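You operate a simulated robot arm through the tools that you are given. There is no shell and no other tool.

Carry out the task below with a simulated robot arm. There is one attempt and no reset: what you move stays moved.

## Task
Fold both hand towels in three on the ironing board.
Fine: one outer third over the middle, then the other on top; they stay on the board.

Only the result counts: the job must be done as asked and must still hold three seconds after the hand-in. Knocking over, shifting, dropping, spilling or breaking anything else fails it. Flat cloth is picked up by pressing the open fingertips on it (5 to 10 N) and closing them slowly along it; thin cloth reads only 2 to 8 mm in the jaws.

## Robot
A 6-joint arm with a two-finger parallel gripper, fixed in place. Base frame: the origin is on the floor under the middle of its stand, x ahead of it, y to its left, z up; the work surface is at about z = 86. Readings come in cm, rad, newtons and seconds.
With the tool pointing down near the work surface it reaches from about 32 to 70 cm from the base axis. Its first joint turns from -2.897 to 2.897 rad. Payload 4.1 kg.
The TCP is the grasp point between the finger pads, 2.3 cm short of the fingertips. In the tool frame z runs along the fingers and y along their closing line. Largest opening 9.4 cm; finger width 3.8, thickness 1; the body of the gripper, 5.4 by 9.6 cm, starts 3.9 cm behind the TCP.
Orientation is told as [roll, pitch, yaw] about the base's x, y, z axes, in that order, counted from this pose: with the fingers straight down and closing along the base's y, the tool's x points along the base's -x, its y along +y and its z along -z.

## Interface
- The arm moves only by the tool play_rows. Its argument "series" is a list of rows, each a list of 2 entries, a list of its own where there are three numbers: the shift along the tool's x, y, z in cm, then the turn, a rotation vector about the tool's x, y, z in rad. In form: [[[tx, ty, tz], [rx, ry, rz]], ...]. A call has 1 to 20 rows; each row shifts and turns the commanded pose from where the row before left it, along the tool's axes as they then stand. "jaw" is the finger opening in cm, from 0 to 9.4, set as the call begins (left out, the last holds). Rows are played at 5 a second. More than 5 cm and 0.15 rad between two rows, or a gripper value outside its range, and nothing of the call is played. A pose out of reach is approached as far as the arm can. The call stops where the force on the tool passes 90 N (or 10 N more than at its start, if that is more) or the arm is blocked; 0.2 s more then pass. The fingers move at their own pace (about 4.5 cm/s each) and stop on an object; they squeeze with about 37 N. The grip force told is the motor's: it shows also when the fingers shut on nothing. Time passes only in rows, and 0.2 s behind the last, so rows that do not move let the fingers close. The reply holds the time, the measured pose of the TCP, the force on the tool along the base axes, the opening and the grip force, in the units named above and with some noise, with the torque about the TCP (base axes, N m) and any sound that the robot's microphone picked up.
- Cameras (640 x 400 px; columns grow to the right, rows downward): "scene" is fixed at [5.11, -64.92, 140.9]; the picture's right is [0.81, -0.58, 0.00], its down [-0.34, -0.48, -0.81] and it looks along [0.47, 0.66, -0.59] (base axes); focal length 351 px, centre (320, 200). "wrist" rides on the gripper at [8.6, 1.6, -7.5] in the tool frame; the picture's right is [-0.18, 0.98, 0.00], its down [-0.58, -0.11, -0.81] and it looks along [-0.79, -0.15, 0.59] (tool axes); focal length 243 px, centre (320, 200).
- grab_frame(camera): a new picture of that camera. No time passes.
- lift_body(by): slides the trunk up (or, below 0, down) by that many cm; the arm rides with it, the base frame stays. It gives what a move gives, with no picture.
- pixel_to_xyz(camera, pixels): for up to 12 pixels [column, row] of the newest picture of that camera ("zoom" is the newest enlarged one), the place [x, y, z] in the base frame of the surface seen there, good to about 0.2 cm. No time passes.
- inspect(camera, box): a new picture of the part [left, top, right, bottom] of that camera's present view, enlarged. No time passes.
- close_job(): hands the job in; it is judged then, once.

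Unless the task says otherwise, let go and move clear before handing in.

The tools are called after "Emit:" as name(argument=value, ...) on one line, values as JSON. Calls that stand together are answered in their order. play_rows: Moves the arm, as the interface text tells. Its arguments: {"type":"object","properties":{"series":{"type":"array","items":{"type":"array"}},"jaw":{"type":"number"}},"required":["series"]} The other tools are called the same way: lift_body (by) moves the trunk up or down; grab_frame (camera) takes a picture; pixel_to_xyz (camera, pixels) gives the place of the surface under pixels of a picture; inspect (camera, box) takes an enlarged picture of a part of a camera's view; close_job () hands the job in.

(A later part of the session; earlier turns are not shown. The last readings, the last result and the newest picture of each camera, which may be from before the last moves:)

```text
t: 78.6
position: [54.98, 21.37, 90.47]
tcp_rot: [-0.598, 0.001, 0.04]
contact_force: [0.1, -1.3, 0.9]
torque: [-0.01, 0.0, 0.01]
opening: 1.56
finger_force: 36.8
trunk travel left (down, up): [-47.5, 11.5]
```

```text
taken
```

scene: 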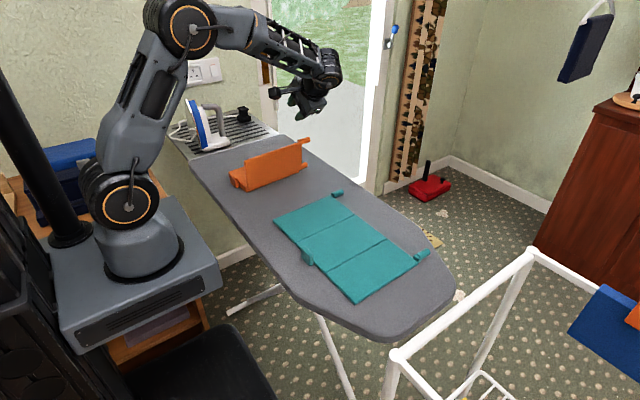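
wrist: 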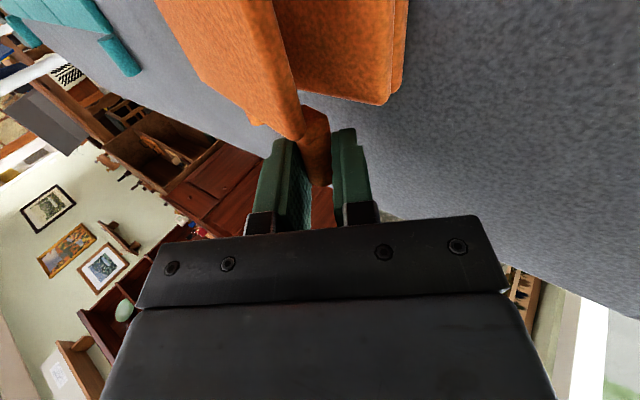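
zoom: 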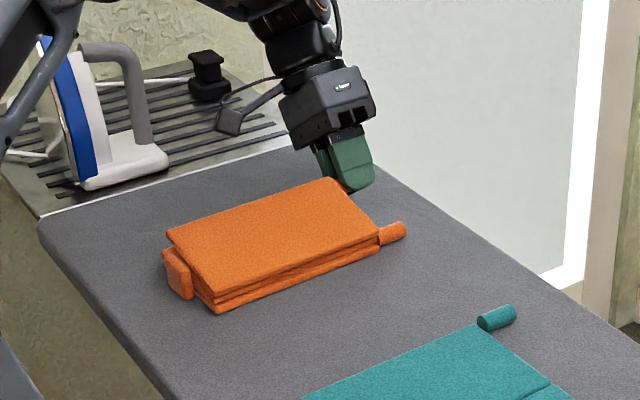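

Panel 2 is about 14° above the stack with low force. I'll open slightly, back out, and upright the gripper with the jaws closed for pressing.

Emit:
play_rows(series=[[[0, 0, 0], [0, 0, 0]], [[0, 0, 0], [0, 0, 0]], [[0, 0, 0], [0, 0, 0]]], jaw=2.6)

Emit:
play_rows(series=[[[0, 0, -1.2], [0, 0, 0]], [[0, 0, -1.2], [0, 0, 0]], [[0, 0, -1.3], [0, 0, 0]], [[0, 0, -2.0], [0, 0, 0]], [[0, 0, -2.0], [-0.1, 0, 0]], [[0, 0, -1.0], [-0.1, 0, 0]], [[0, 0, -1.0], [-0.1, 0, 0]], [[0, 0, -1.0], [-0.1, 0, 0]], [[0, 0, -0.5], [-0.1, 0, 0]], [[0, 0, 0], [-0.1, 0, 0]], [[0, 0, 0], [0, 0, 0]]])

Emit:
inspect(camera="scene", box=[200, 90, 360, 220])

Emit:
pixel_to_xyz(camera="zoom", pixels=[[325, 182], [172, 232], [215, 290], [372, 232], [270, 230], [345, 210], [195, 255], [375, 245], [355, 187], [230, 300]])

```text
t: 79.4
position: [54.98, 21.35, 90.58]
tcp_rot: [-0.598, -0.001, 0.037]
contact_force: [-0.8, 0.1, -0.2]
torque: [0.01, -0.01, 0.02]
opening: 2.58
finger_force: 0.1
trunk travel left (down, up): [-47.5, 11.5]
```

```text
t: 81.8
position: [54.67, 26.8, 100.22]
tcp_rot: [0.002, -0.001, 0.04]
contact_force: [-0.2, -0.1, -0.8]
torque: [0.0, 0.0, 0.0]
opening: 2.57
finger_force: 0.1
trunk travel left (down, up): [-47.5, 11.5]
```

```text
3.08 times, centred on (280, 155) of scene
```

zoom: 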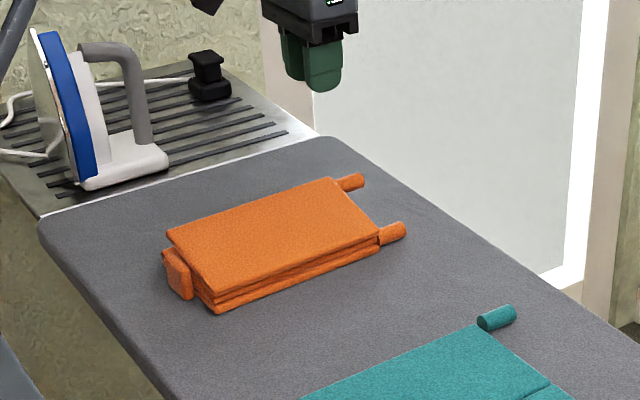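

```text
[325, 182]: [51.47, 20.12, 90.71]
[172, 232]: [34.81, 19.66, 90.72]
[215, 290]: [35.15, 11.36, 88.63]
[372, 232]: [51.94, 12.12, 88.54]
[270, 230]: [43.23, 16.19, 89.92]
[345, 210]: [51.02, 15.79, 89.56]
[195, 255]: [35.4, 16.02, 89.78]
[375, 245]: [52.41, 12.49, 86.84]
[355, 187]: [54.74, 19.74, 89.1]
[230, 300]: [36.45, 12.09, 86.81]
```

The outer edge of panel 2 is at z 90.7 and its hinge side at 88.55. I'll move over (44.5, 19), close the jaws, and press down gradually.

Emit:
play_rows(series=[[[2.1, -1.46, 0], [0, 0, 0]], [[2.1, -1.46, 0], [0, 0, 0]], [[2.1, -1.46, 0], [0, 0, 0]], [[2.1, -1.46, 0], [0, 0, 0]], [[2.1, -1.46, 0], [0, 0, 0]], [[0, 0, 2.0], [0, 0, 0]], [[0, 0, 2.0], [0, 0, 0]], [[0, 0, 2.0], [0, 0, 0]], [[0, 0, 1.0], [0, 0, 0]], [[0, 0, 0], [0, 0, 0]]], jaw=0)

Emit:
play_rows(series=[[[0, 0, 0.3], [0, 0, 0]], [[0, 0, 0.3], [0, 0, 0]], [[0, 0, 0.3], [0, 0, 0]], [[0, 0, 0.3], [0, 0, 0]], [[0, 0, 0.2], [0, 0, 0]], [[0, 0, 0.2], [0, 0, 0]], [[0, 0, 0], [0, 0, 0]]])

Emit:
inspect(camera="scene", box=[200, 90, 360, 220])

```text
t: 84.0
position: [44.49, 19.09, 93.12]
tcp_rot: [0.002, 0.0, 0.037]
contact_force: [-0.9, -0.4, -0.1]
torque: [0.01, -0.01, 0.03]
opening: 0.0
finger_force: 36.7
trunk travel left (down, up): [-47.5, 11.5]
```

```text
t: 85.6
position: [44.46, 19.22, 91.57]
tcp_rot: [0.002, 0.001, 0.037]
contact_force: [0.7, 1.2, -0.1]
torque: [-0.02, -0.03, 0.01]
opening: 0.02
finger_force: 37.3
trunk travel left (down, up): [-47.5, 11.5]
```

```text
3.08 times, centred on (280, 155) of scene
```

zoom: 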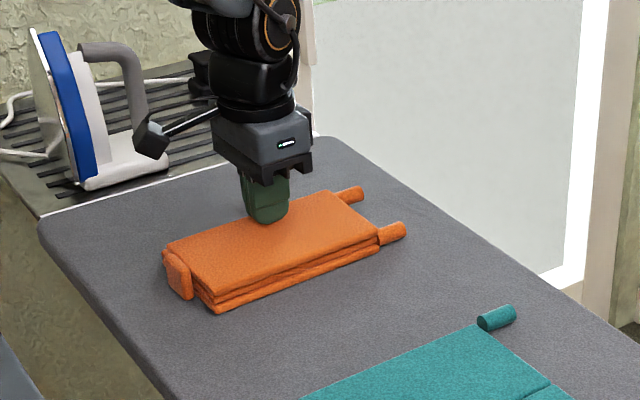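

Panel 2 is going down under the fingertips with little resistance. I'll continue in small steps until contact becomes firm.

Emit:
play_rows(series=[[[0, 0, 0.15], [0, 0, 0]], [[0, 0, 0.15], [0, 0, 0]], [[0, 0, 0.1], [0, 0, 0]], [[0, 0, 0.1], [0, 0, 0]], [[0, 0, 0], [0, 0, 0]]])

Emit:
play_rows(series=[[[0, 0, 0.1], [0, 0, 0]], [[0, 0, 0.1], [0, 0, 0]], [[0, 0, 0], [0, 0, 0]]])

```text
t: 86.8
position: [44.48, 19.07, 91.18]
tcp_rot: [0.002, -0.003, 0.038]
contact_force: [0.4, 0.2, 20.4]
torque: [0.05, 0.29, -0.01]
opening: 0.0
finger_force: 36.9
trunk travel left (down, up): [-47.5, 11.5]
```

```text
t: 87.6
position: [44.52, 19.25, 91.27]
tcp_rot: [0.005, -0.006, 0.039]
contact_force: [0.6, -0.9, 48.4]
torque: [-0.02, 0.65, -0.01]
opening: 0.0
finger_force: 36.9
trunk travel left (down, up): [-47.5, 11.5]
```

Contact is firm (48 N, more than I need), so the stack is fully down at z ≈ 88.9. I'll lift away and check.

Emit:
play_rows(series=[[[0, 0, -0.5], [0, 0, 0]], [[0, 0, -2.0], [0, 0, 0]], [[0, 0, -2.5], [0, 0, 0]], [[0, 0, -2.5], [0, 0, 0]], [[0, 0, -2.5], [0, 0, 0]], [[0, 0, 0], [0, 0, 0]]])

Emit:
inspect(camera="scene", box=[210, 120, 338, 200])

Emit:
pixel_to_xyz(camera="zoom", pixels=[[320, 155], [115, 225], [180, 280], [370, 205], [250, 225], [330, 180], [160, 250], [380, 220], [355, 160], [420, 200]])

Emit:
grab_frame(camera="scene")

```text
t: 89.0
position: [44.55, 19.1, 100.84]
tcp_rot: [0.002, 0.0, 0.039]
contact_force: [0.7, -0.4, -0.6]
torque: [-0.01, -0.03, 0.01]
opening: 0.0
finger_force: 37.2
trunk travel left (down, up): [-47.5, 11.5]
```

```text
5.00 times, centred on (274, 160) of scene
```

zoom: 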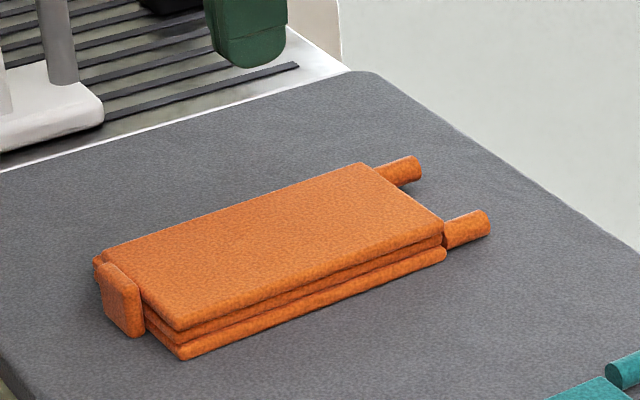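

```text
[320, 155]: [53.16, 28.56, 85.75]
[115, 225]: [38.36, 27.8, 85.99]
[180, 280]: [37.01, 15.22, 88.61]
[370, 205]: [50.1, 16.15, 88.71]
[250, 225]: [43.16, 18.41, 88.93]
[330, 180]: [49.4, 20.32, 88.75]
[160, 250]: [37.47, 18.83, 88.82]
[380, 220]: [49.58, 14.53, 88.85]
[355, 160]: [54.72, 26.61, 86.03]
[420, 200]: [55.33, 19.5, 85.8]
```

```text
taken
```

scene: 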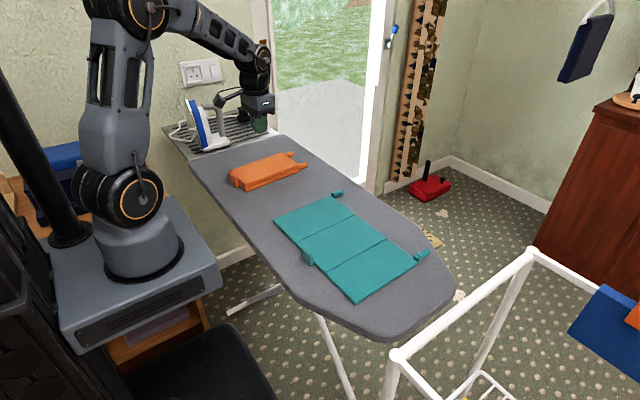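

The orange towel is folded flat in three (top z 88.6–88.9 everywhere). The teal towel is further out in −y and reach got tight earlier when the tool was horizontal, so I'll raise the trunk 8 cm first.

Emit:
lift_body(by=8)

Emit:
grab_frame(camera="scene")

```text
t: 90.2
position: [44.48, 19.19, 108.83]
tcp_rot: [0.002, -0.001, 0.038]
contact_force: [-0.6, 0.1, 0.9]
torque: [0.0, -0.02, 0.01]
opening: 0.0
finger_force: 36.9
trunk travel left (down, up): [-55.5, 3.5]
```

```text
taken
```

scene: 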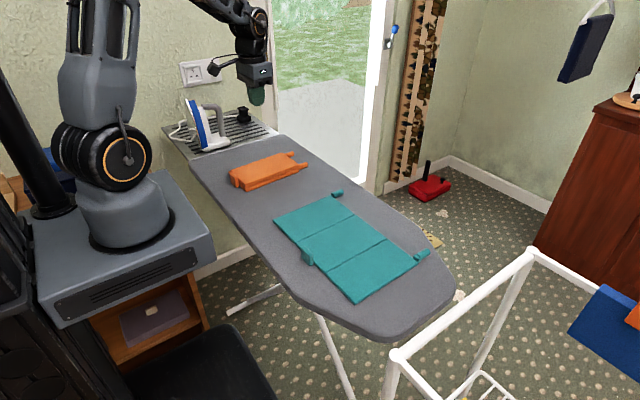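

The arm rode up with the trunk. I'll travel to above the teal unposted handle near (54.6, −4.3) and come down to z ≈ 95 with the jaws at 3.6.

Emit:
play_rows(series=[[[-0.92, -2.387, 0], [0, 0, 0]], [[-0.92, -2.387, 0], [0, 0, 0]], [[-0.92, -2.387, 0], [0, 0, 0]], [[-0.92, -2.387, 0], [0, 0, 0]], [[-0.92, -2.387, 0], [0, 0, 0]], [[-0.92, -2.387, 0], [0, 0, 0]], [[-0.92, -2.387, 0], [0, 0, 0]], [[-0.92, -2.387, 0], [0, 0, 0]], [[-0.92, -2.387, 0], [0, 0, 0]], [[-0.92, -2.387, 0], [0, 0, 0]], [[0, 0, 2.3], [0, 0, 0.03]], [[0, 0, 2.3], [0, 0, 0]], [[0, 0, 2.3], [0, 0, 0]], [[0, 0, 2.3], [0, 0, 0]], [[0, 0, 2.3], [0, 0, 0]], [[0, 0, 2.2], [0, 0, 0]], [[0, 0, 0], [0, 0, 0]]], jaw=3.6)

Emit:
grab_frame(camera="wrist")

```text
t: 93.8
position: [54.6, -4.32, 94.99]
tcp_rot: [0.003, 0.001, 0.009]
contact_force: [0.2, -0.1, 0.2]
torque: [0.02, 0.0, 0.05]
opening: 3.58
finger_force: 0.0
trunk travel left (down, up): [-55.5, 3.5]
```

```text
taken
```

wrist: 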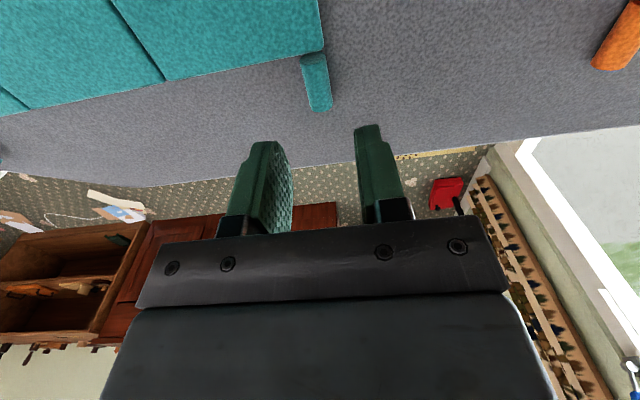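

Emit:
pixel_to_xyz(camera="wrist", pixels=[[305, 70], [314, 70], [325, 70], [311, 95], [319, 95], [329, 95], [312, 52], [321, 108], [165, 78], [168, 78], [30, 106], [300, 40]])

Emit:
inspect(camera="wrist", box=[100, 20, 220, 100])

Emit:
pixel_to_xyz(camera="zoom", pixels=[[330, 300], [342, 305], [350, 310], [360, 290], [250, 190], [150, 90], [320, 320], [300, 260]])

```text
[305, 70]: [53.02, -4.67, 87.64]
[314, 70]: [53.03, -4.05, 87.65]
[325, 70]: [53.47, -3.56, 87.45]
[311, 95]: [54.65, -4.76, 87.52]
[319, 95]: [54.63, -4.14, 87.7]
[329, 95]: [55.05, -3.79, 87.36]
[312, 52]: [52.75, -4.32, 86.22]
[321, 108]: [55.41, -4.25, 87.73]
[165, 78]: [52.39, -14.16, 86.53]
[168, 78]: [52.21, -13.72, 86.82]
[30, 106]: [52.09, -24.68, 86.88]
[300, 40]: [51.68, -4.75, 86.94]
```

```text
5.00 times, centred on (160, 60) of wrist
```

zoom: 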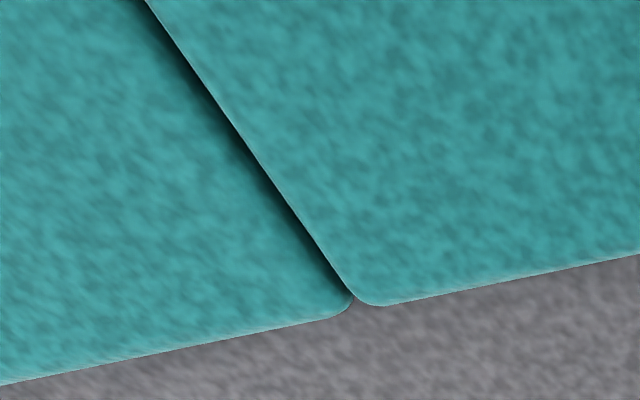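

```text
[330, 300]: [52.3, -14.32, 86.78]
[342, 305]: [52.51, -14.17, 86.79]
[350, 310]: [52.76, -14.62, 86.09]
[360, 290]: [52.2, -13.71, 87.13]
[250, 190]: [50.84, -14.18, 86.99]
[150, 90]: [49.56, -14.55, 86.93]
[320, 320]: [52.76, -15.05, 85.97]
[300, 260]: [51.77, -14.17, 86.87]
```

Teal handle 1 axis is at y ≈ −4.15, z ≈ 87.0, and hinge 1 at y ≈ −14.05. I'll descend to z 88.5 and close on it.

Emit:
play_rows(series=[[[0, 0.15, 1.0], [0, 0, 0]], [[0, 0, 1.5], [0, 0, 0]], [[0, 0, 1.5], [0, 0, 0]], [[0, 0, 1.2], [0, 0, 0]], [[0, 0, 0.8], [0, 0, 0]], [[0, 0, 0.5], [0, 0, 0]], [[0, 0, 0], [0, 0, 0]]])

Emit:
grab_frame(camera="wrist")

Emit:
play_rows(series=[[[0, 0, 0], [0, 0, 0]], [[0, 0, 0], [0, 0, 0]], [[0, 0, 0], [0, 0, 0]], [[0, 0, 0], [0, 0, 0]]], jaw=1.0)

```text
t: 95.4
position: [54.64, -4.22, 88.47]
tcp_rot: [0.002, 0.001, 0.009]
contact_force: [0.0, 0.0, -1.0]
torque: [-0.01, 0.01, 0.01]
opening: 3.61
finger_force: 0.0
trunk travel left (down, up): [-55.5, 3.5]
```

```text
taken
```

wrist: 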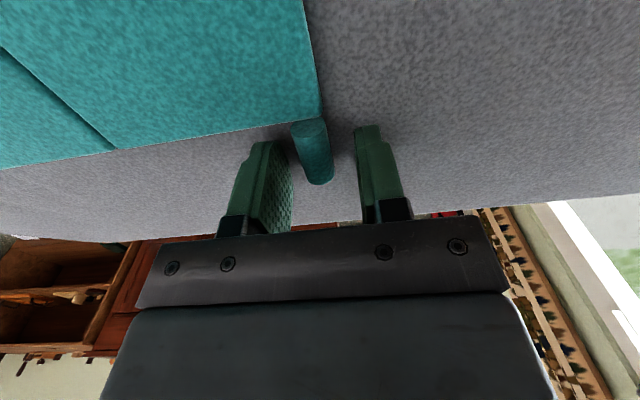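

```text
t: 96.4
position: [54.58, -4.17, 88.55]
tcp_rot: [0.001, 0.0, 0.007]
contact_force: [0.7, -0.8, 0.0]
torque: [0.0, 0.01, 0.33]
opening: 1.52
finger_force: 37.1
trunk travel left (down, up): [-55.5, 3.5]
```

Gripped at 1.52 cm. I'll rotate the gripper with the panel about the hinge at (−14.05, 87.03), starting with 0.4 rad.

Emit:
play_rows(series=[[[0, -0.088, -0.492], [-0.05, 0, 0]], [[0, -0.088, -0.492], [-0.05, 0, 0]], [[0, -0.088, -0.492], [-0.05, 0, 0]], [[0, -0.088, -0.492], [-0.05, 0, 0]], [[0, -0.088, -0.492], [-0.05, 0, 0]], [[0, -0.088, -0.492], [-0.05, 0, 0]], [[0, -0.088, -0.492], [-0.05, 0, 0]], [[0, -0.088, -0.492], [-0.05, 0, 0]], [[0, 0, 0], [0, 0, 0]]])

Emit:
inspect(camera="scene", box=[240, 130, 450, 310])

```text
t: 98.4
position: [54.68, -5.62, 92.29]
tcp_rot: [0.403, 0.001, 0.009]
contact_force: [-0.4, -0.1, 0.1]
torque: [-0.02, 0.06, 0.02]
opening: 1.54
finger_force: 36.7
trunk travel left (down, up): [-55.5, 3.5]
```

```text
2.22 times, centred on (345, 220) of scene
```

zoom: 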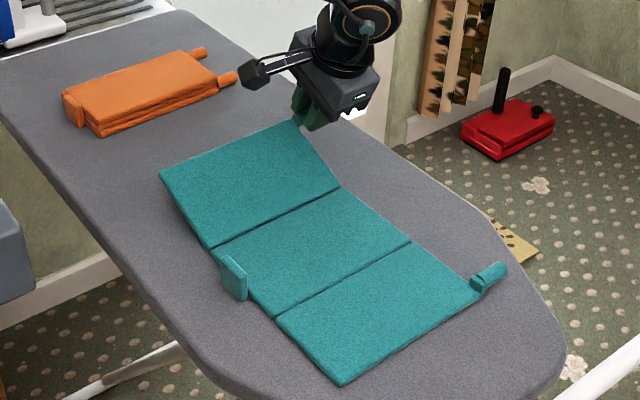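

The teal panel hinges cleanly with no force. I'll continue another 0.6 rad.

Emit:
play_rows(series=[[[0, -0.088, -0.492], [-0.05, 0, 0]], [[0, -0.088, -0.492], [-0.05, 0, 0]], [[0, -0.088, -0.492], [-0.05, 0, 0]], [[0, -0.088, -0.492], [-0.05, 0, 0]], [[0, -0.088, -0.492], [-0.05, 0, 0]], [[0, -0.088, -0.492], [-0.05, 0, 0]], [[0, -0.088, -0.492], [-0.05, 0, 0]], [[0, -0.088, -0.492], [-0.05, 0, 0]], [[0, -0.088, -0.492], [-0.05, 0, 0]], [[0, -0.088, -0.492], [-0.05, 0, 0]], [[0, -0.088, -0.492], [-0.05, 0, 0]], [[0, -0.088, -0.492], [-0.05, 0, 0]], [[0, 0, 0], [0, 0, 0]]])

Emit:
inspect(camera="scene", box=[240, 130, 450, 310])

```text
t: 101.2
position: [54.74, -10.05, 96.14]
tcp_rot: [1.002, 0.001, 0.009]
contact_force: [0.5, -0.3, 0.5]
torque: [-0.04, 0.03, 0.02]
opening: 1.55
finger_force: 36.8
trunk travel left (down, up): [-55.5, 3.5]
```

```text
2.22 times, centred on (345, 220) of scene
```

zoom: 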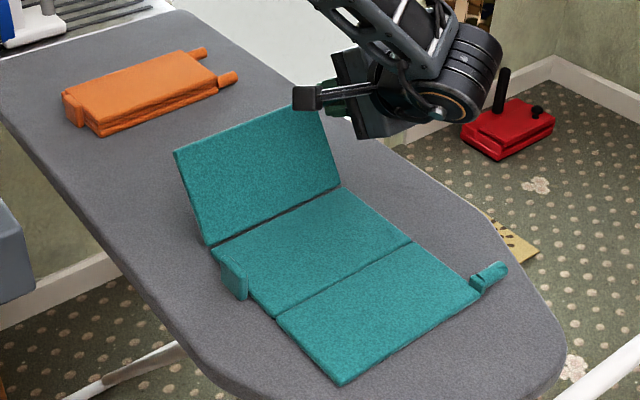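

Still no force at θ ≈ 1.0. I'll go another 0.2 rad at a time and watch for reach warnings.

Emit:
play_rows(series=[[[0, -0.088, -0.492], [-0.05, 0, 0]], [[0, -0.088, -0.492], [-0.05, 0, 0]], [[0, -0.088, -0.492], [-0.05, 0, 0]], [[0, -0.088, -0.492], [-0.05, 0, 0]], [[0, 0, 0], [0, 0, 0]]])

Emit:
play_rows(series=[[[0, -0.088, -0.492], [-0.05, 0, 0]], [[0, -0.088, -0.492], [-0.05, 0, 0]], [[0, -0.088, -0.492], [-0.05, 0, 0]], [[0, 0, 0], [0, 0, 0]]])

Emit:
grab_frame(camera="scene")

```text
t: 102.4
position: [54.68, -11.78, 96.67]
tcp_rot: [1.201, 0.0, 0.008]
contact_force: [-0.2, -0.2, -0.1]
torque: [-0.01, -0.05, 0.09]
opening: 1.52
finger_force: 37.0
trunk travel left (down, up): [-55.5, 3.5]
```

```text
t: 103.4
position: [54.78, -13.37, 96.91]
tcp_rot: [1.351, 0.0, 0.009]
contact_force: [0.1, 0.1, 0.7]
torque: [-0.02, -0.06, -0.01]
opening: 1.52
finger_force: 37.4
trunk travel left (down, up): [-55.5, 3.5]
```

```text
taken
```

scene: 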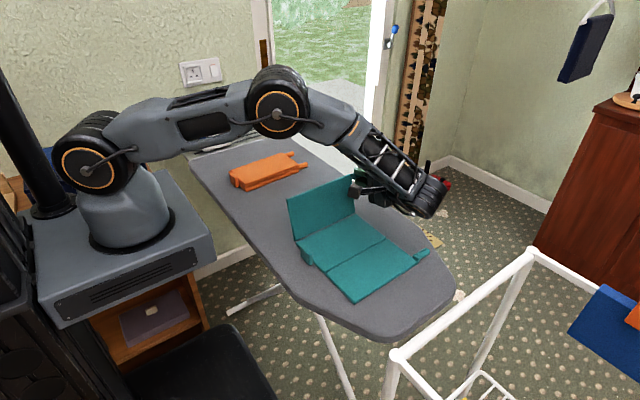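

Panel 1 is at 1.35 rad with no force. I'll open the jaws here and back out 2.6 cm along the fingers, which is enough to clear the handle.

Emit:
play_rows(series=[[[0, 0, 0], [0, 0, 0]], [[0, 0, 0], [0, 0, 0]], [[0, 0, 0], [0, 0, 0]]], jaw=3.5)

Emit:
grab_frame(camera="wrist")

Emit:
play_rows(series=[[[0, 0, -0.8], [0, 0, 0]], [[0, 0, -0.9], [0, 0, 0]], [[0, 0, -0.9], [0, 0, 0]], [[0, 0, 0], [0, 0, 0]]])

Emit:
inspect(camera="scene", box=[240, 130, 450, 310])

```text
t: 104.2
position: [54.83, -13.31, 96.95]
tcp_rot: [1.349, -0.001, 0.007]
contact_force: [0.1, -0.3, 0.4]
torque: [-0.02, 0.01, 0.03]
opening: 3.5
finger_force: 0.1
trunk travel left (down, up): [-55.5, 3.5]
```

```text
taken
```

wrist: 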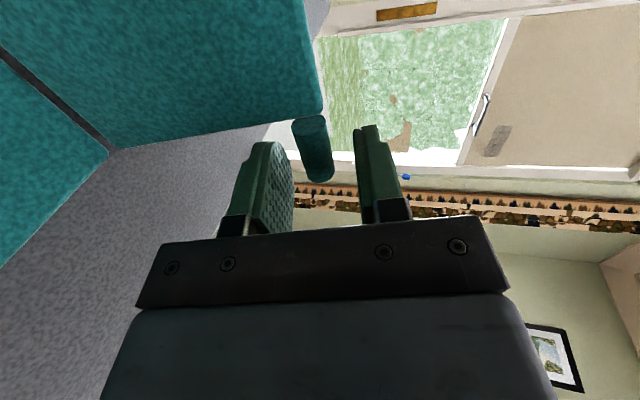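

```text
t: 105.2
position: [54.68, -15.94, 97.53]
tcp_rot: [1.352, 0.0, 0.01]
contact_force: [0.6, -0.1, -0.7]
torque: [0.05, -0.03, -0.01]
opening: 3.51
finger_force: 0.0
trunk travel left (down, up): [-55.5, 3.5]
```

```text
2.22 times, centred on (345, 220) of scene
```

zoom: 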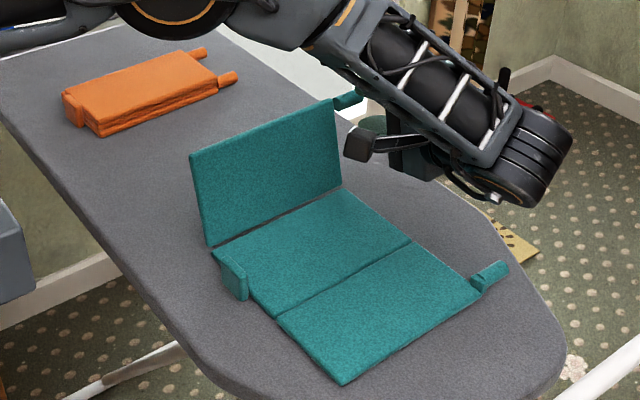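

The fingers are clear of the handle, and the panel stays at 1.35 rad. I'll rise while easing the tilt back, then swing to −0.75 for the regrip.

Emit:
play_rows(series=[[[0, 1.464, -0.328], [0, 0, 0]], [[0, 1.464, -0.328], [0, 0, 0]], [[0, 0.976, -0.219], [0.1, 0, 0]], [[0, 0.949, -0.315], [0.1, 0, 0]], [[0, 0.913, -0.408], [0.1, 0, 0]], [[0, 0.867, -0.498], [0.1, 0, 0]], [[0, 0.813, -0.582], [0.1, 0, 0]], [[0, 0.751, -0.66], [0.1, 0, 0]], [[0, 0.682, -0.732], [0.1, 0, 0]], [[0, 0.605, -0.796], [0.1, 0, 0]], [[0, 0, 0], [0, 0, 0]]])

Emit:
play_rows(series=[[[0, 0, 0], [0.13, 0, 0]], [[0, 0, 0], [0.13, 0, 0]], [[0, 0, 0], [0.13, 0, 0]], [[0, 0, 0], [0.13, 0, 0]], [[0, 0, 0], [0.13, 0, 0]], [[0, 0, 0], [0.13, 0, 0]], [[0, 0, 0], [0.13, 0, 0]], [[0, 0, 0], [0.13, 0, 0]], [[0, 0, 0], [0.13, 0, 0]], [[0, 0, 0], [0.13, 0, 0]], [[0, 0, 0], [0, 0, 0]], [[0, 0, 0], [0, 0, 0]]])

Emit:
grab_frame(camera="scene")

Emit:
grab_frame(camera="wrist")

```text
t: 107.6
position: [54.76, -15.96, 108.55]
tcp_rot: [0.549, 0.0, 0.008]
contact_force: [-0.5, 0.6, 1.0]
torque: [0.0, 0.0, -0.02]
opening: 3.5
finger_force: 0.0
trunk travel left (down, up): [-55.5, 3.5]
```

```text
t: 110.2
position: [54.69, -15.97, 108.49]
tcp_rot: [-0.751, 0.0, 0.009]
contact_force: [0.9, 0.1, 0.0]
torque: [0.0, 0.01, -0.01]
opening: 3.48
finger_force: 0.2
trunk travel left (down, up): [-55.5, 3.5]
```

```text
taken
```

scene: 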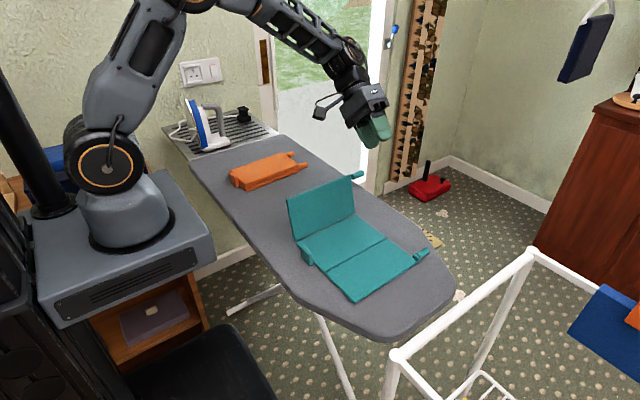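

```text
taken
```

wrist: 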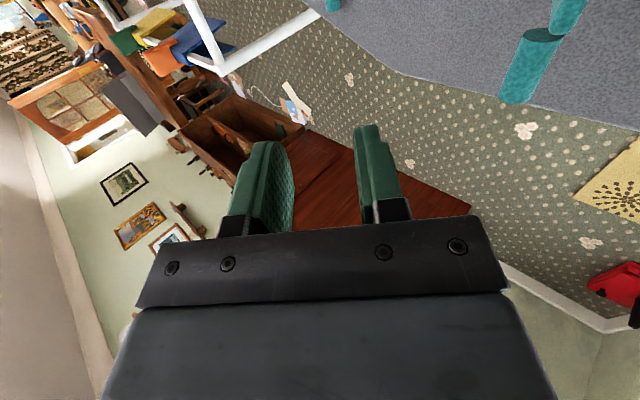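

The teal panel still stands, and its handle is at about (−11.85, 96.6). I'll move to a pre-grasp on its +y side.

Emit:
play_rows(series=[[[0, 1.8, -0.6], [0, 0, 0]], [[0, 2.3, 0], [0, 0, 0]], [[0, 2.3, 0], [0, 0, 0]], [[0, 2.3, 0], [0, 0, 0]], [[0, 2.4, 0], [0, 0, 0]], [[0, 0, 0], [0, 0, 0]], [[0, 0, 0], [0, 0, 0]]])

Emit:
grab_frame(camera="wrist")

```text
t: 111.8
position: [54.65, -7.41, 101.41]
tcp_rot: [-0.752, 0.0, 0.01]
contact_force: [0.6, -0.4, -0.2]
torque: [0.01, 0.0, 0.0]
opening: 3.51
finger_force: 0.1
trunk travel left (down, up): [-55.5, 3.5]
```

```text
taken
```

wrist: 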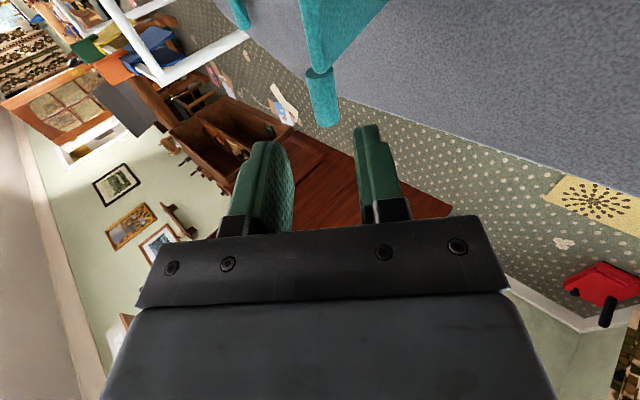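

Emit:
pixel_to_xyz(camera="wrist", pixels=[[310, 88], [319, 88], [329, 88], [314, 108], [323, 108], [334, 108], [319, 72], [326, 120]])

```text
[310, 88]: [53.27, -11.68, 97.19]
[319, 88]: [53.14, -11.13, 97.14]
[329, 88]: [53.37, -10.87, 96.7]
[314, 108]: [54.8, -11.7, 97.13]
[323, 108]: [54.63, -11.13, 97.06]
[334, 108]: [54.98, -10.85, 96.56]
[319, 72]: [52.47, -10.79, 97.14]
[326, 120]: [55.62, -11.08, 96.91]
```

The handle centre reads (−11.64, 96.55), 6.4 cm ahead and 0.2 cm to the tool's +y. I'll correct, advance 4.95 cm and grip.

Emit:
play_rows(series=[[[0, 0.2, 1.2], [0, 0, 0]], [[0, 0, 1.2], [0, 0, 0]], [[0, 0, 1.2], [0, 0, 0]], [[0, 0, 0.8], [0, 0, 0]], [[0, 0, 0.55], [0, 0, 0]], [[0, 0, 0], [0, 0, 0]]])

Emit:
play_rows(series=[[[0, 0, 0], [0, 0, 0]], [[0, 0, 0], [0, 0, 0]], [[0, 0, 0], [0, 0, 0]], [[0, 0, 0], [0, 0, 0]]], jaw=1.0)

Emit:
inspect(camera="scene", box=[240, 130, 450, 310])

```text
t: 113.2
position: [54.83, -10.64, 97.67]
tcp_rot: [-0.751, -0.001, 0.009]
contact_force: [0.4, 0.4, 0.1]
torque: [-0.04, 0.01, 0.03]
opening: 3.52
finger_force: 0.1
trunk travel left (down, up): [-55.5, 3.5]
```

```text
t: 114.2
position: [54.72, -10.67, 97.57]
tcp_rot: [-0.749, 0.001, 0.008]
contact_force: [0.6, -0.8, 0.4]
torque: [0.05, -0.04, 0.0]
opening: 1.54
finger_force: 37.1
trunk travel left (down, up): [-55.5, 3.5]
```

```text
2.22 times, centred on (345, 220) of scene
```

zoom: 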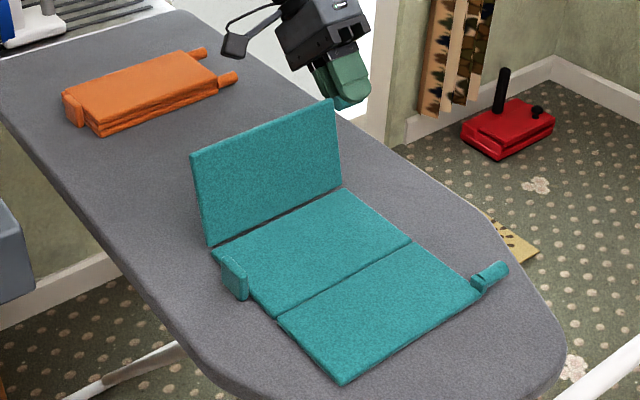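

Regripped. The handle positions put the hinge axis near (−13.9, 87.07), and I'll rotate about it by 0.4 rad and check force.

Emit:
play_rows(series=[[[0, -0.488, 0.252], [-0.05, 0, 0]], [[0, -0.488, 0.252], [-0.05, 0, 0]], [[0, -0.488, 0.252], [-0.05, 0, 0]], [[0, -0.488, 0.252], [-0.05, 0, 0]], [[0, -0.488, 0.252], [-0.05, 0, 0]], [[0, -0.488, 0.252], [-0.05, 0, 0]], [[0, -0.488, 0.252], [-0.05, 0, 0]], [[0, -0.488, 0.252], [-0.05, 0, 0]], [[0, 0, 0], [0, 0, 0]]])

Emit:
inspect(camera="scene", box=[240, 130, 450, 310])

```text
t: 116.2
position: [54.74, -14.97, 97.97]
tcp_rot: [-0.351, 0.0, 0.009]
contact_force: [-1.7, 0.5, 0.8]
torque: [0.0, 0.17, -0.1]
opening: 1.56
finger_force: 37.1
trunk travel left (down, up): [-55.5, 3.5]
```

```text
2.22 times, centred on (345, 220) of scene
```

zoom: 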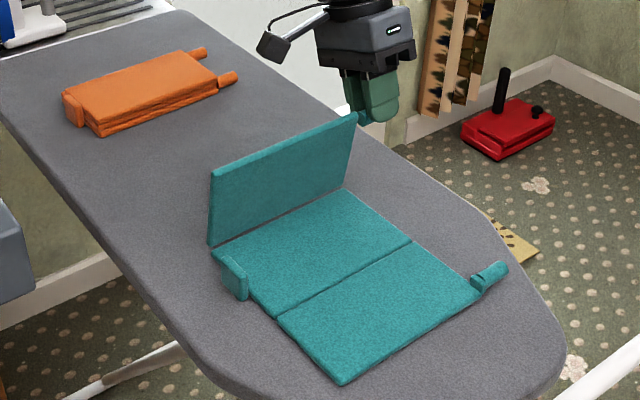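

Forces are small and the panel is past vertical. I'll rotate another 0.5 rad.

Emit:
play_rows(series=[[[0, -0.488, 0.252], [-0.05, 0, 0]], [[0, -0.488, 0.252], [-0.05, 0, 0]], [[0, -0.488, 0.252], [-0.05, 0, 0]], [[0, -0.488, 0.252], [-0.05, 0, 0]], [[0, -0.488, 0.252], [-0.05, 0, 0]], [[0, -0.488, 0.252], [-0.05, 0, 0]], [[0, -0.488, 0.252], [-0.05, 0, 0]], [[0, -0.488, 0.252], [-0.05, 0, 0]], [[0, -0.488, 0.252], [-0.05, 0, 0]], [[0, -0.488, 0.252], [-0.05, 0, 0]], [[0, 0, 0], [0, 0, 0]]])

Emit:
inspect(camera="scene", box=[240, 130, 450, 310])

```text
t: 118.6
position: [54.9, -20.09, 96.26]
tcp_rot: [0.148, -0.002, 0.008]
contact_force: [1.8, -1.5, 3.5]
torque: [0.03, -0.07, 0.08]
opening: 1.52
finger_force: 37.2
trunk travel left (down, up): [-55.5, 3.5]
```

```text
2.22 times, centred on (345, 220) of scene
```

zoom: 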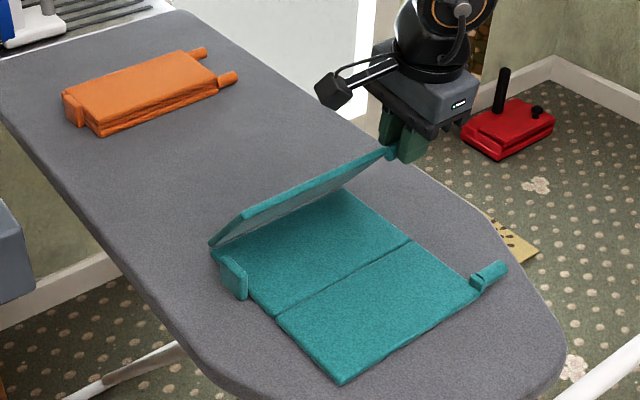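

θ is about 2.25 and there's slight compression (3.5 N). I'll ease outward a little and continue 0.25 rad at a time, watching for reach warnings.

Emit:
play_rows(series=[[[0, -0.041, -0.067], [0, 0, 0]], [[0, -0.488, 0.252], [-0.05, 0, 0]], [[0, -0.488, 0.252], [-0.05, 0, 0]], [[0, -0.488, 0.252], [-0.05, 0, 0]], [[0, -0.488, 0.252], [-0.05, 0, 0]], [[0, -0.488, 0.252], [-0.05, 0, 0]], [[0, 0, 0], [0, 0, 0]]])

Emit:
play_rows(series=[[[0, -0.488, 0.252], [-0.05, 0, 0]], [[0, -0.488, 0.252], [-0.05, 0, 0]], [[0, -0.488, 0.252], [-0.05, 0, 0]], [[0, -0.488, 0.252], [-0.05, 0, 0]], [[0, 0, 0], [0, 0, 0]]])

Emit:
inspect(camera="scene", box=[240, 130, 450, 310])

```text
t: 120.2
position: [54.76, -22.29, 94.49]
tcp_rot: [0.4, 0.002, 0.009]
contact_force: [0.1, 0.4, 0.1]
torque: [-0.03, 0.04, 0.01]
opening: 1.5
finger_force: 36.5
trunk travel left (down, up): [-55.5, 3.5]
```

```text
t: 121.4
position: [54.84, -23.47, 92.64]
tcp_rot: [0.597, -0.002, 0.01]
contact_force: [-0.4, -0.4, 0.1]
torque: [0.01, -0.01, 0.06]
opening: 1.55
finger_force: 37.3
trunk travel left (down, up): [-55.5, 3.5]
```

```text
2.22 times, centred on (345, 220) of scene
```

zoom: 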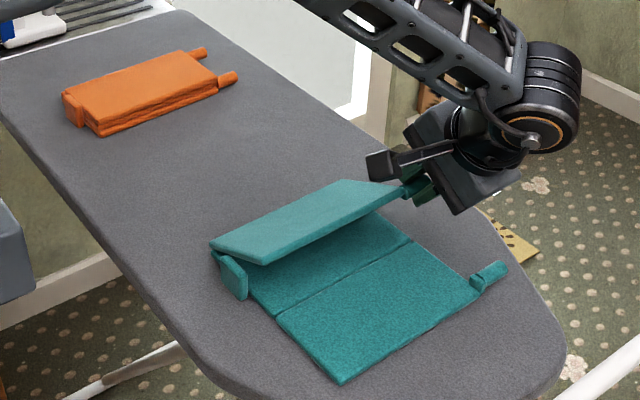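

θ ≈ 2.7 with no force. I'll rotate 0.15 rad more, then open and back out.

Emit:
play_rows(series=[[[0, -0.488, 0.252], [-0.05, 0, 0]], [[0, -0.488, 0.252], [-0.05, 0, 0]], [[0, -0.488, 0.252], [-0.05, 0, 0]], [[0, 0, 0], [0, 0, 0]]])

Emit:
play_rows(series=[[[0, 0, 0], [0, 0, 0]], [[0, 0, 0], [0, 0, 0]], [[0, 0, 0], [0, 0, 0]]], jaw=2.6)

Emit:
play_rows(series=[[[0, 0, -0.8], [0, 0, 0]], [[0, 0, -0.9], [0, 0, 0]], [[0, 0, -1.0], [0, 0, 0]], [[0, 0, 0], [0, 0, 0]]])

Emit:
inspect(camera="scene", box=[240, 130, 450, 310])

```text
t: 122.4
position: [54.76, -24.27, 91.22]
tcp_rot: [0.748, 0.0, 0.007]
contact_force: [0.9, -0.5, 0.1]
torque: [-0.09, 0.03, 0.05]
opening: 1.52
finger_force: 37.0
trunk travel left (down, up): [-55.5, 3.5]
```

```text
t: 123.2
position: [54.91, -24.26, 91.16]
tcp_rot: [0.748, 0.001, 0.009]
contact_force: [-0.7, 0.4, -0.5]
torque: [0.0, 0.0, -0.02]
opening: 2.61
finger_force: 0.0
trunk travel left (down, up): [-55.5, 3.5]
```

```text
t: 124.2
position: [54.94, -26.11, 93.2]
tcp_rot: [0.747, -0.002, 0.008]
contact_force: [0.4, -0.2, 0.0]
torque: [-0.01, 0.02, 0.01]
opening: 2.59
finger_force: 0.1
trunk travel left (down, up): [-55.5, 3.5]
```

```text
2.22 times, centred on (345, 220) of scene
```

zoom: 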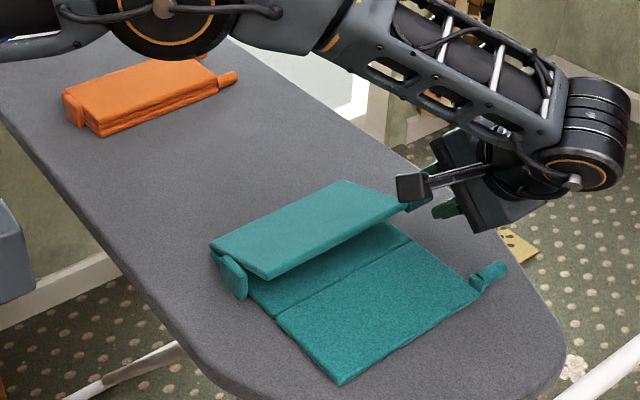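

The fingers are clear of the handle. I'll rise while uprighting the gripper, then move over the panel with closed jaws.

Emit:
play_rows(series=[[[0, 0.816, -0.88], [0, 0, 0]], [[0, 0.816, -0.88], [0.1, 0, 0]], [[0, 0.724, -0.957], [0.1, 0, 0]], [[0, 0.625, -1.024], [0.1, 0, 0]], [[0, 0.52, -1.081], [0.1, 0, 0]], [[0, 0.409, -1.128], [0.1, 0, 0]], [[0, 0.295, -1.163], [0.1, 0, 0]], [[0, 0.177, -1.187], [0.1, 0, 0]], [[0, 0, 0], [0.048, 0, 0]], [[0, 0, 0], [0, 0, 0]]])

Emit:
inspect(camera="scene", box=[240, 130, 450, 310])

Emit:
pixel_to_xyz(camera="zoom", pixels=[[340, 185], [215, 243], [265, 272], [395, 208], [320, 225], [350, 200], [240, 250], [405, 195], [420, 195], [290, 245], [400, 240], [230, 280]])

```text
t: 126.4
position: [54.92, -26.05, 102.85]
tcp_rot: [-0.002, -0.001, 0.01]
contact_force: [-0.2, -0.1, 0.7]
torque: [0.0, 0.01, 0.01]
opening: 2.6
finger_force: 0.1
trunk travel left (down, up): [-55.5, 3.5]
```

```text
2.22 times, centred on (345, 220) of scene
```

zoom: 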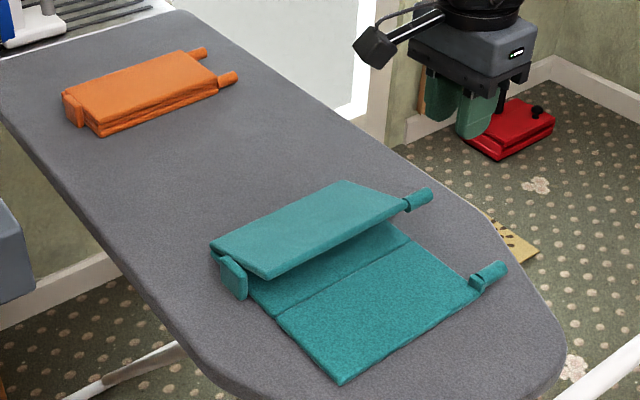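

```text
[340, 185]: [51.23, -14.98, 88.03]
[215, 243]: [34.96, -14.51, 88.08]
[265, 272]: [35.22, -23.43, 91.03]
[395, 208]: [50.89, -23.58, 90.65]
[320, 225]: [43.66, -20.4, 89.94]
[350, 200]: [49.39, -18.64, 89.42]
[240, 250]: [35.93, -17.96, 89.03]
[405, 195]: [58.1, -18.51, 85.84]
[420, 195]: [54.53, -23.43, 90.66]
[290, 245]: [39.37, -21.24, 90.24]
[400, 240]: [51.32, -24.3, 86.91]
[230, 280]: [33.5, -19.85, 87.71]
```

Panel 1's outer edge is at z 90.9 and needs about 3 cm of pressing. I'll move over (44, −22.3) with closed jaws and press down gradually.

Emit:
play_rows(series=[[[2.17, 0.77, 0], [0, 0, 0]], [[2.17, 0.77, 0], [0, 0, 0]], [[2.17, 0.77, 0], [0, 0, 0]], [[2.17, 0.77, 0], [0, 0, 0]], [[2.17, 0.77, 0], [0, 0, 0]], [[0, 0, 2.3], [0, 0, 0]], [[0, 0, 2.3], [0, 0, 0]], [[0, 0, 2.3], [0, 0, 0]], [[0, 0, 2.3], [0, 0, 0]], [[0, 0, 0], [0, 0, 0]]], jaw=0)

Emit:
play_rows(series=[[[0, 0, 0.3], [0, 0, 0]], [[0, 0, 0.3], [0, 0, 0]], [[0, 0, 0.3], [0, 0, 0]], [[0, 0, 0.3], [0, 0, 0]], [[0, 0, 0.3], [0, 0, 0]], [[0, 0, 0.3], [0, 0, 0]], [[0, 0, 0.3], [0, 0, 0]], [[0, 0, 0.3], [0, 0, 0]], [[0, 0, 0], [0, 0, 0]]])

Emit:
inspect(camera="scene", box=[240, 130, 450, 310])

```text
t: 128.6
position: [43.92, -22.35, 93.59]
tcp_rot: [0.0, -0.002, 0.009]
contact_force: [-0.7, -0.4, -0.2]
torque: [-0.03, 0.01, 0.0]
opening: 0.02
finger_force: 36.9
trunk travel left (down, up): [-55.5, 3.5]
```

```text
t: 130.6
position: [44.04, -22.33, 91.03]
tcp_rot: [-0.002, 0.0, 0.01]
contact_force: [-0.4, -0.7, -0.3]
torque: [-0.01, 0.04, 0.01]
opening: 0.0
finger_force: 37.1
trunk travel left (down, up): [-55.5, 3.5]
```

```text
2.22 times, centred on (345, 220) of scene
```

zoom: 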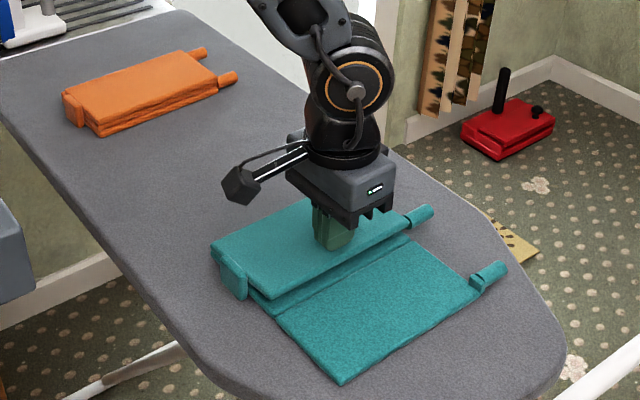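

The panel is coming down under the fingertips (TCP 91.0, flat should be near 90.1). I'll continue in finer steps until I feel contact.

Emit:
play_rows(series=[[[0, 0, 0.2], [0, 0, 0]], [[0, 0, 0.2], [0, 0, 0]], [[0, 0, 0.2], [0, 0, 0]], [[0, 0, 0], [0, 0, 0]]])

Emit:
play_rows(series=[[[0, 0, 0.1], [0, 0, 0]], [[0, 0, 0.1], [0, 0, 0]], [[0, 0, 0.05], [0, 0, 0]], [[0, 0, 0], [0, 0, 0]]])

```text
t: 131.6
position: [43.95, -22.26, 90.54]
tcp_rot: [-0.001, 0.001, 0.009]
contact_force: [0.2, 0.2, 0.1]
torque: [-0.02, 0.02, 0.01]
opening: 0.0
finger_force: 37.3
trunk travel left (down, up): [-55.5, 3.5]
```

```text
t: 132.6
position: [43.99, -22.19, 90.4]
tcp_rot: [0.0, 0.001, 0.007]
contact_force: [-0.5, -0.3, 0.6]
torque: [-0.01, -0.01, 0.03]
opening: 0.0
finger_force: 37.2
trunk travel left (down, up): [-55.5, 3.5]
```

Emit:
play_rows(series=[[[0, 0, 0.1], [0, 0, 0]], [[0, 0, 0.1], [0, 0, 0]], [[0, 0, 0], [0, 0, 0]]])

Emit:
play_rows(series=[[[0, 0, 0.08], [0, 0, 0]], [[0, 0, 0], [0, 0, 0]]])

```text
t: 133.4
position: [44.0, -22.21, 90.06]
tcp_rot: [-0.001, 0.001, 0.01]
contact_force: [0.1, 0.6, -0.1]
torque: [-0.04, 0.01, -0.01]
opening: 0.01
finger_force: 37.1
trunk travel left (down, up): [-55.5, 3.5]
```

```text
t: 134.0
position: [43.97, -22.2, 90.07]
tcp_rot: [-0.003, 0.0, 0.009]
contact_force: [-0.7, -1.8, 4.7]
torque: [-0.03, 0.08, 0.02]
opening: 0.04
finger_force: 37.4
trunk travel left (down, up): [-55.5, 3.5]
```

Contact has started (4.7 N at z 90.07, matching a flat panel). One more small press, then lift and check.

Emit:
play_rows(series=[[[0, 0, 0.06], [0, 0, 0]], [[0, 0, 0], [0, 0, 0]]])

Emit:
play_rows(series=[[[0, 0, -1.0], [0, 0, 0]], [[0, 0, -2.0], [0, 0, 0]], [[0, 0, -2.5], [0, 0, 0]], [[0, 0, -2.5], [0, 0, 0]], [[0, 0, 0], [0, 0, 0]]])

Emit:
inspect(camera="scene", box=[260, 170, 450, 310])

Emit:
pixel_to_xyz(camera="zoom", pixels=[[190, 200], [200, 250], [360, 195], [330, 180], [220, 250], [310, 190], [230, 300], [400, 220], [470, 275], [480, 260], [490, 270], [290, 380]])

```text
t: 134.6
position: [43.99, -22.15, 90.12]
tcp_rot: [-0.002, -0.002, 0.008]
contact_force: [-0.3, 0.4, 12.7]
torque: [0.04, 0.15, -0.03]
opening: 0.01
finger_force: 37.1
trunk travel left (down, up): [-55.5, 3.5]
```

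```text
t: 135.8
position: [43.97, -22.24, 98.07]
tcp_rot: [0.0, 0.0, 0.008]
contact_force: [0.9, -0.4, 0.0]
torque: [0.01, 0.02, -0.05]
opening: 0.0
finger_force: 36.9
trunk travel left (down, up): [-55.5, 3.5]
```

```text
2.86 times, centred on (355, 240) of scene
```

zoom: 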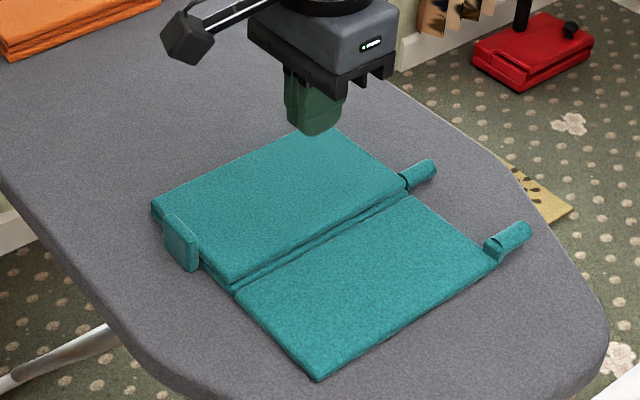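

```text
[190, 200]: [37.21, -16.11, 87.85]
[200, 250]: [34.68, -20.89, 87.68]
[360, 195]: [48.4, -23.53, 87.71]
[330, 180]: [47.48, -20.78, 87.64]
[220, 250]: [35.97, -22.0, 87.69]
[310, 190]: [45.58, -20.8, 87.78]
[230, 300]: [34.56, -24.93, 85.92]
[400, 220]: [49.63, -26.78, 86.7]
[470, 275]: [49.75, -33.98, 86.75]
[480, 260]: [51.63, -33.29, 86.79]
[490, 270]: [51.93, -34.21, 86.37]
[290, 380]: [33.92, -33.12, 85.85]
```

Teal panel 1 is flat at z ≈ 87.7. Next I'll open to 3.6 cm and move above the posted teal handle near (55, −33.6).

Emit:
play_rows(series=[[[-1.82, -1.92, 0], [0, 0, 0]], [[-1.82, -1.92, 0], [0, 0, 0]], [[-1.82, -1.92, 0], [0, 0, 0]], [[-1.82, -1.92, 0], [0, 0, 0]], [[-1.82, -1.92, 0], [0, 0, 0]], [[-1.82, -1.9, 0], [0, 0, 0]], [[0, 0, 1.5], [0, 0, 0]], [[0, 0, 1.5], [0, 0, 0]], [[0, 0, 0], [0, 0, 0]]], jaw=3.6)

Emit:
grab_frame(camera="wrist")

```text
t: 137.8
position: [55.12, -33.84, 94.97]
tcp_rot: [0.001, 0.001, 0.008]
contact_force: [0.1, -1.1, 0.0]
torque: [-0.01, -0.01, -0.01]
opening: 3.6
finger_force: 0.1
trunk travel left (down, up): [-55.5, 3.5]
```

```text
taken
```

wrist: 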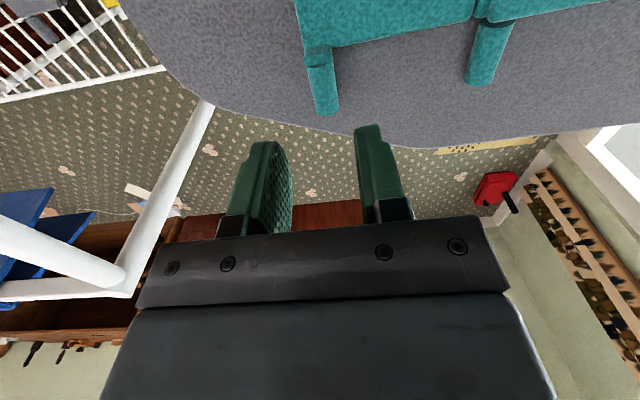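

Emit:
pixel_to_xyz(camera="wrist", pixels=[[309, 78], [320, 78], [332, 78], [316, 102], [325, 102], [335, 102], [319, 55], [328, 112], [474, 20], [472, 10], [476, 14], [485, 60]])

Emit:
inspect(camera="wrist", box=[420, 0, 540, 80])

Emit:
pixel_to_xyz(camera="zoom", pixels=[[265, 85], [285, 85], [270, 60], [300, 85], [260, 20], [280, 20], [275, 100], [290, 30]])

```text
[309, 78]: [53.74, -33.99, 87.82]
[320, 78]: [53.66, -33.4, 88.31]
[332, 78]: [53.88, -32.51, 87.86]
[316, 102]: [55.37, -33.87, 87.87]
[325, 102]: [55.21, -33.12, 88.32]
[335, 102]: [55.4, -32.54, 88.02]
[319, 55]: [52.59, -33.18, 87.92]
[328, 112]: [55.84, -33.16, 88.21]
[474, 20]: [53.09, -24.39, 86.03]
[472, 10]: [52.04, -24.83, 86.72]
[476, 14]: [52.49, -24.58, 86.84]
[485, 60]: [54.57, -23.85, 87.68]
```

```text
5.00 times, centred on (480, 40) of wrist
```

zoom: 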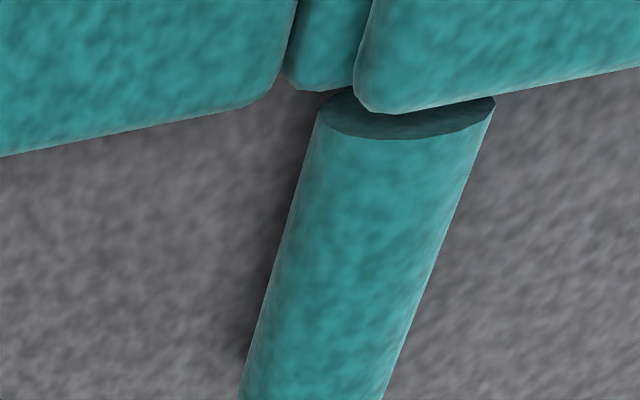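

```text
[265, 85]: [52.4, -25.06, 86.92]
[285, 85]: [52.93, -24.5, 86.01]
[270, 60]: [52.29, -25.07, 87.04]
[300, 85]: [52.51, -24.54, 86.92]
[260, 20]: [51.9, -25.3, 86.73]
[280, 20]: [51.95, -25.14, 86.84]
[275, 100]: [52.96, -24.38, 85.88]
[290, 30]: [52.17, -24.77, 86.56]
```

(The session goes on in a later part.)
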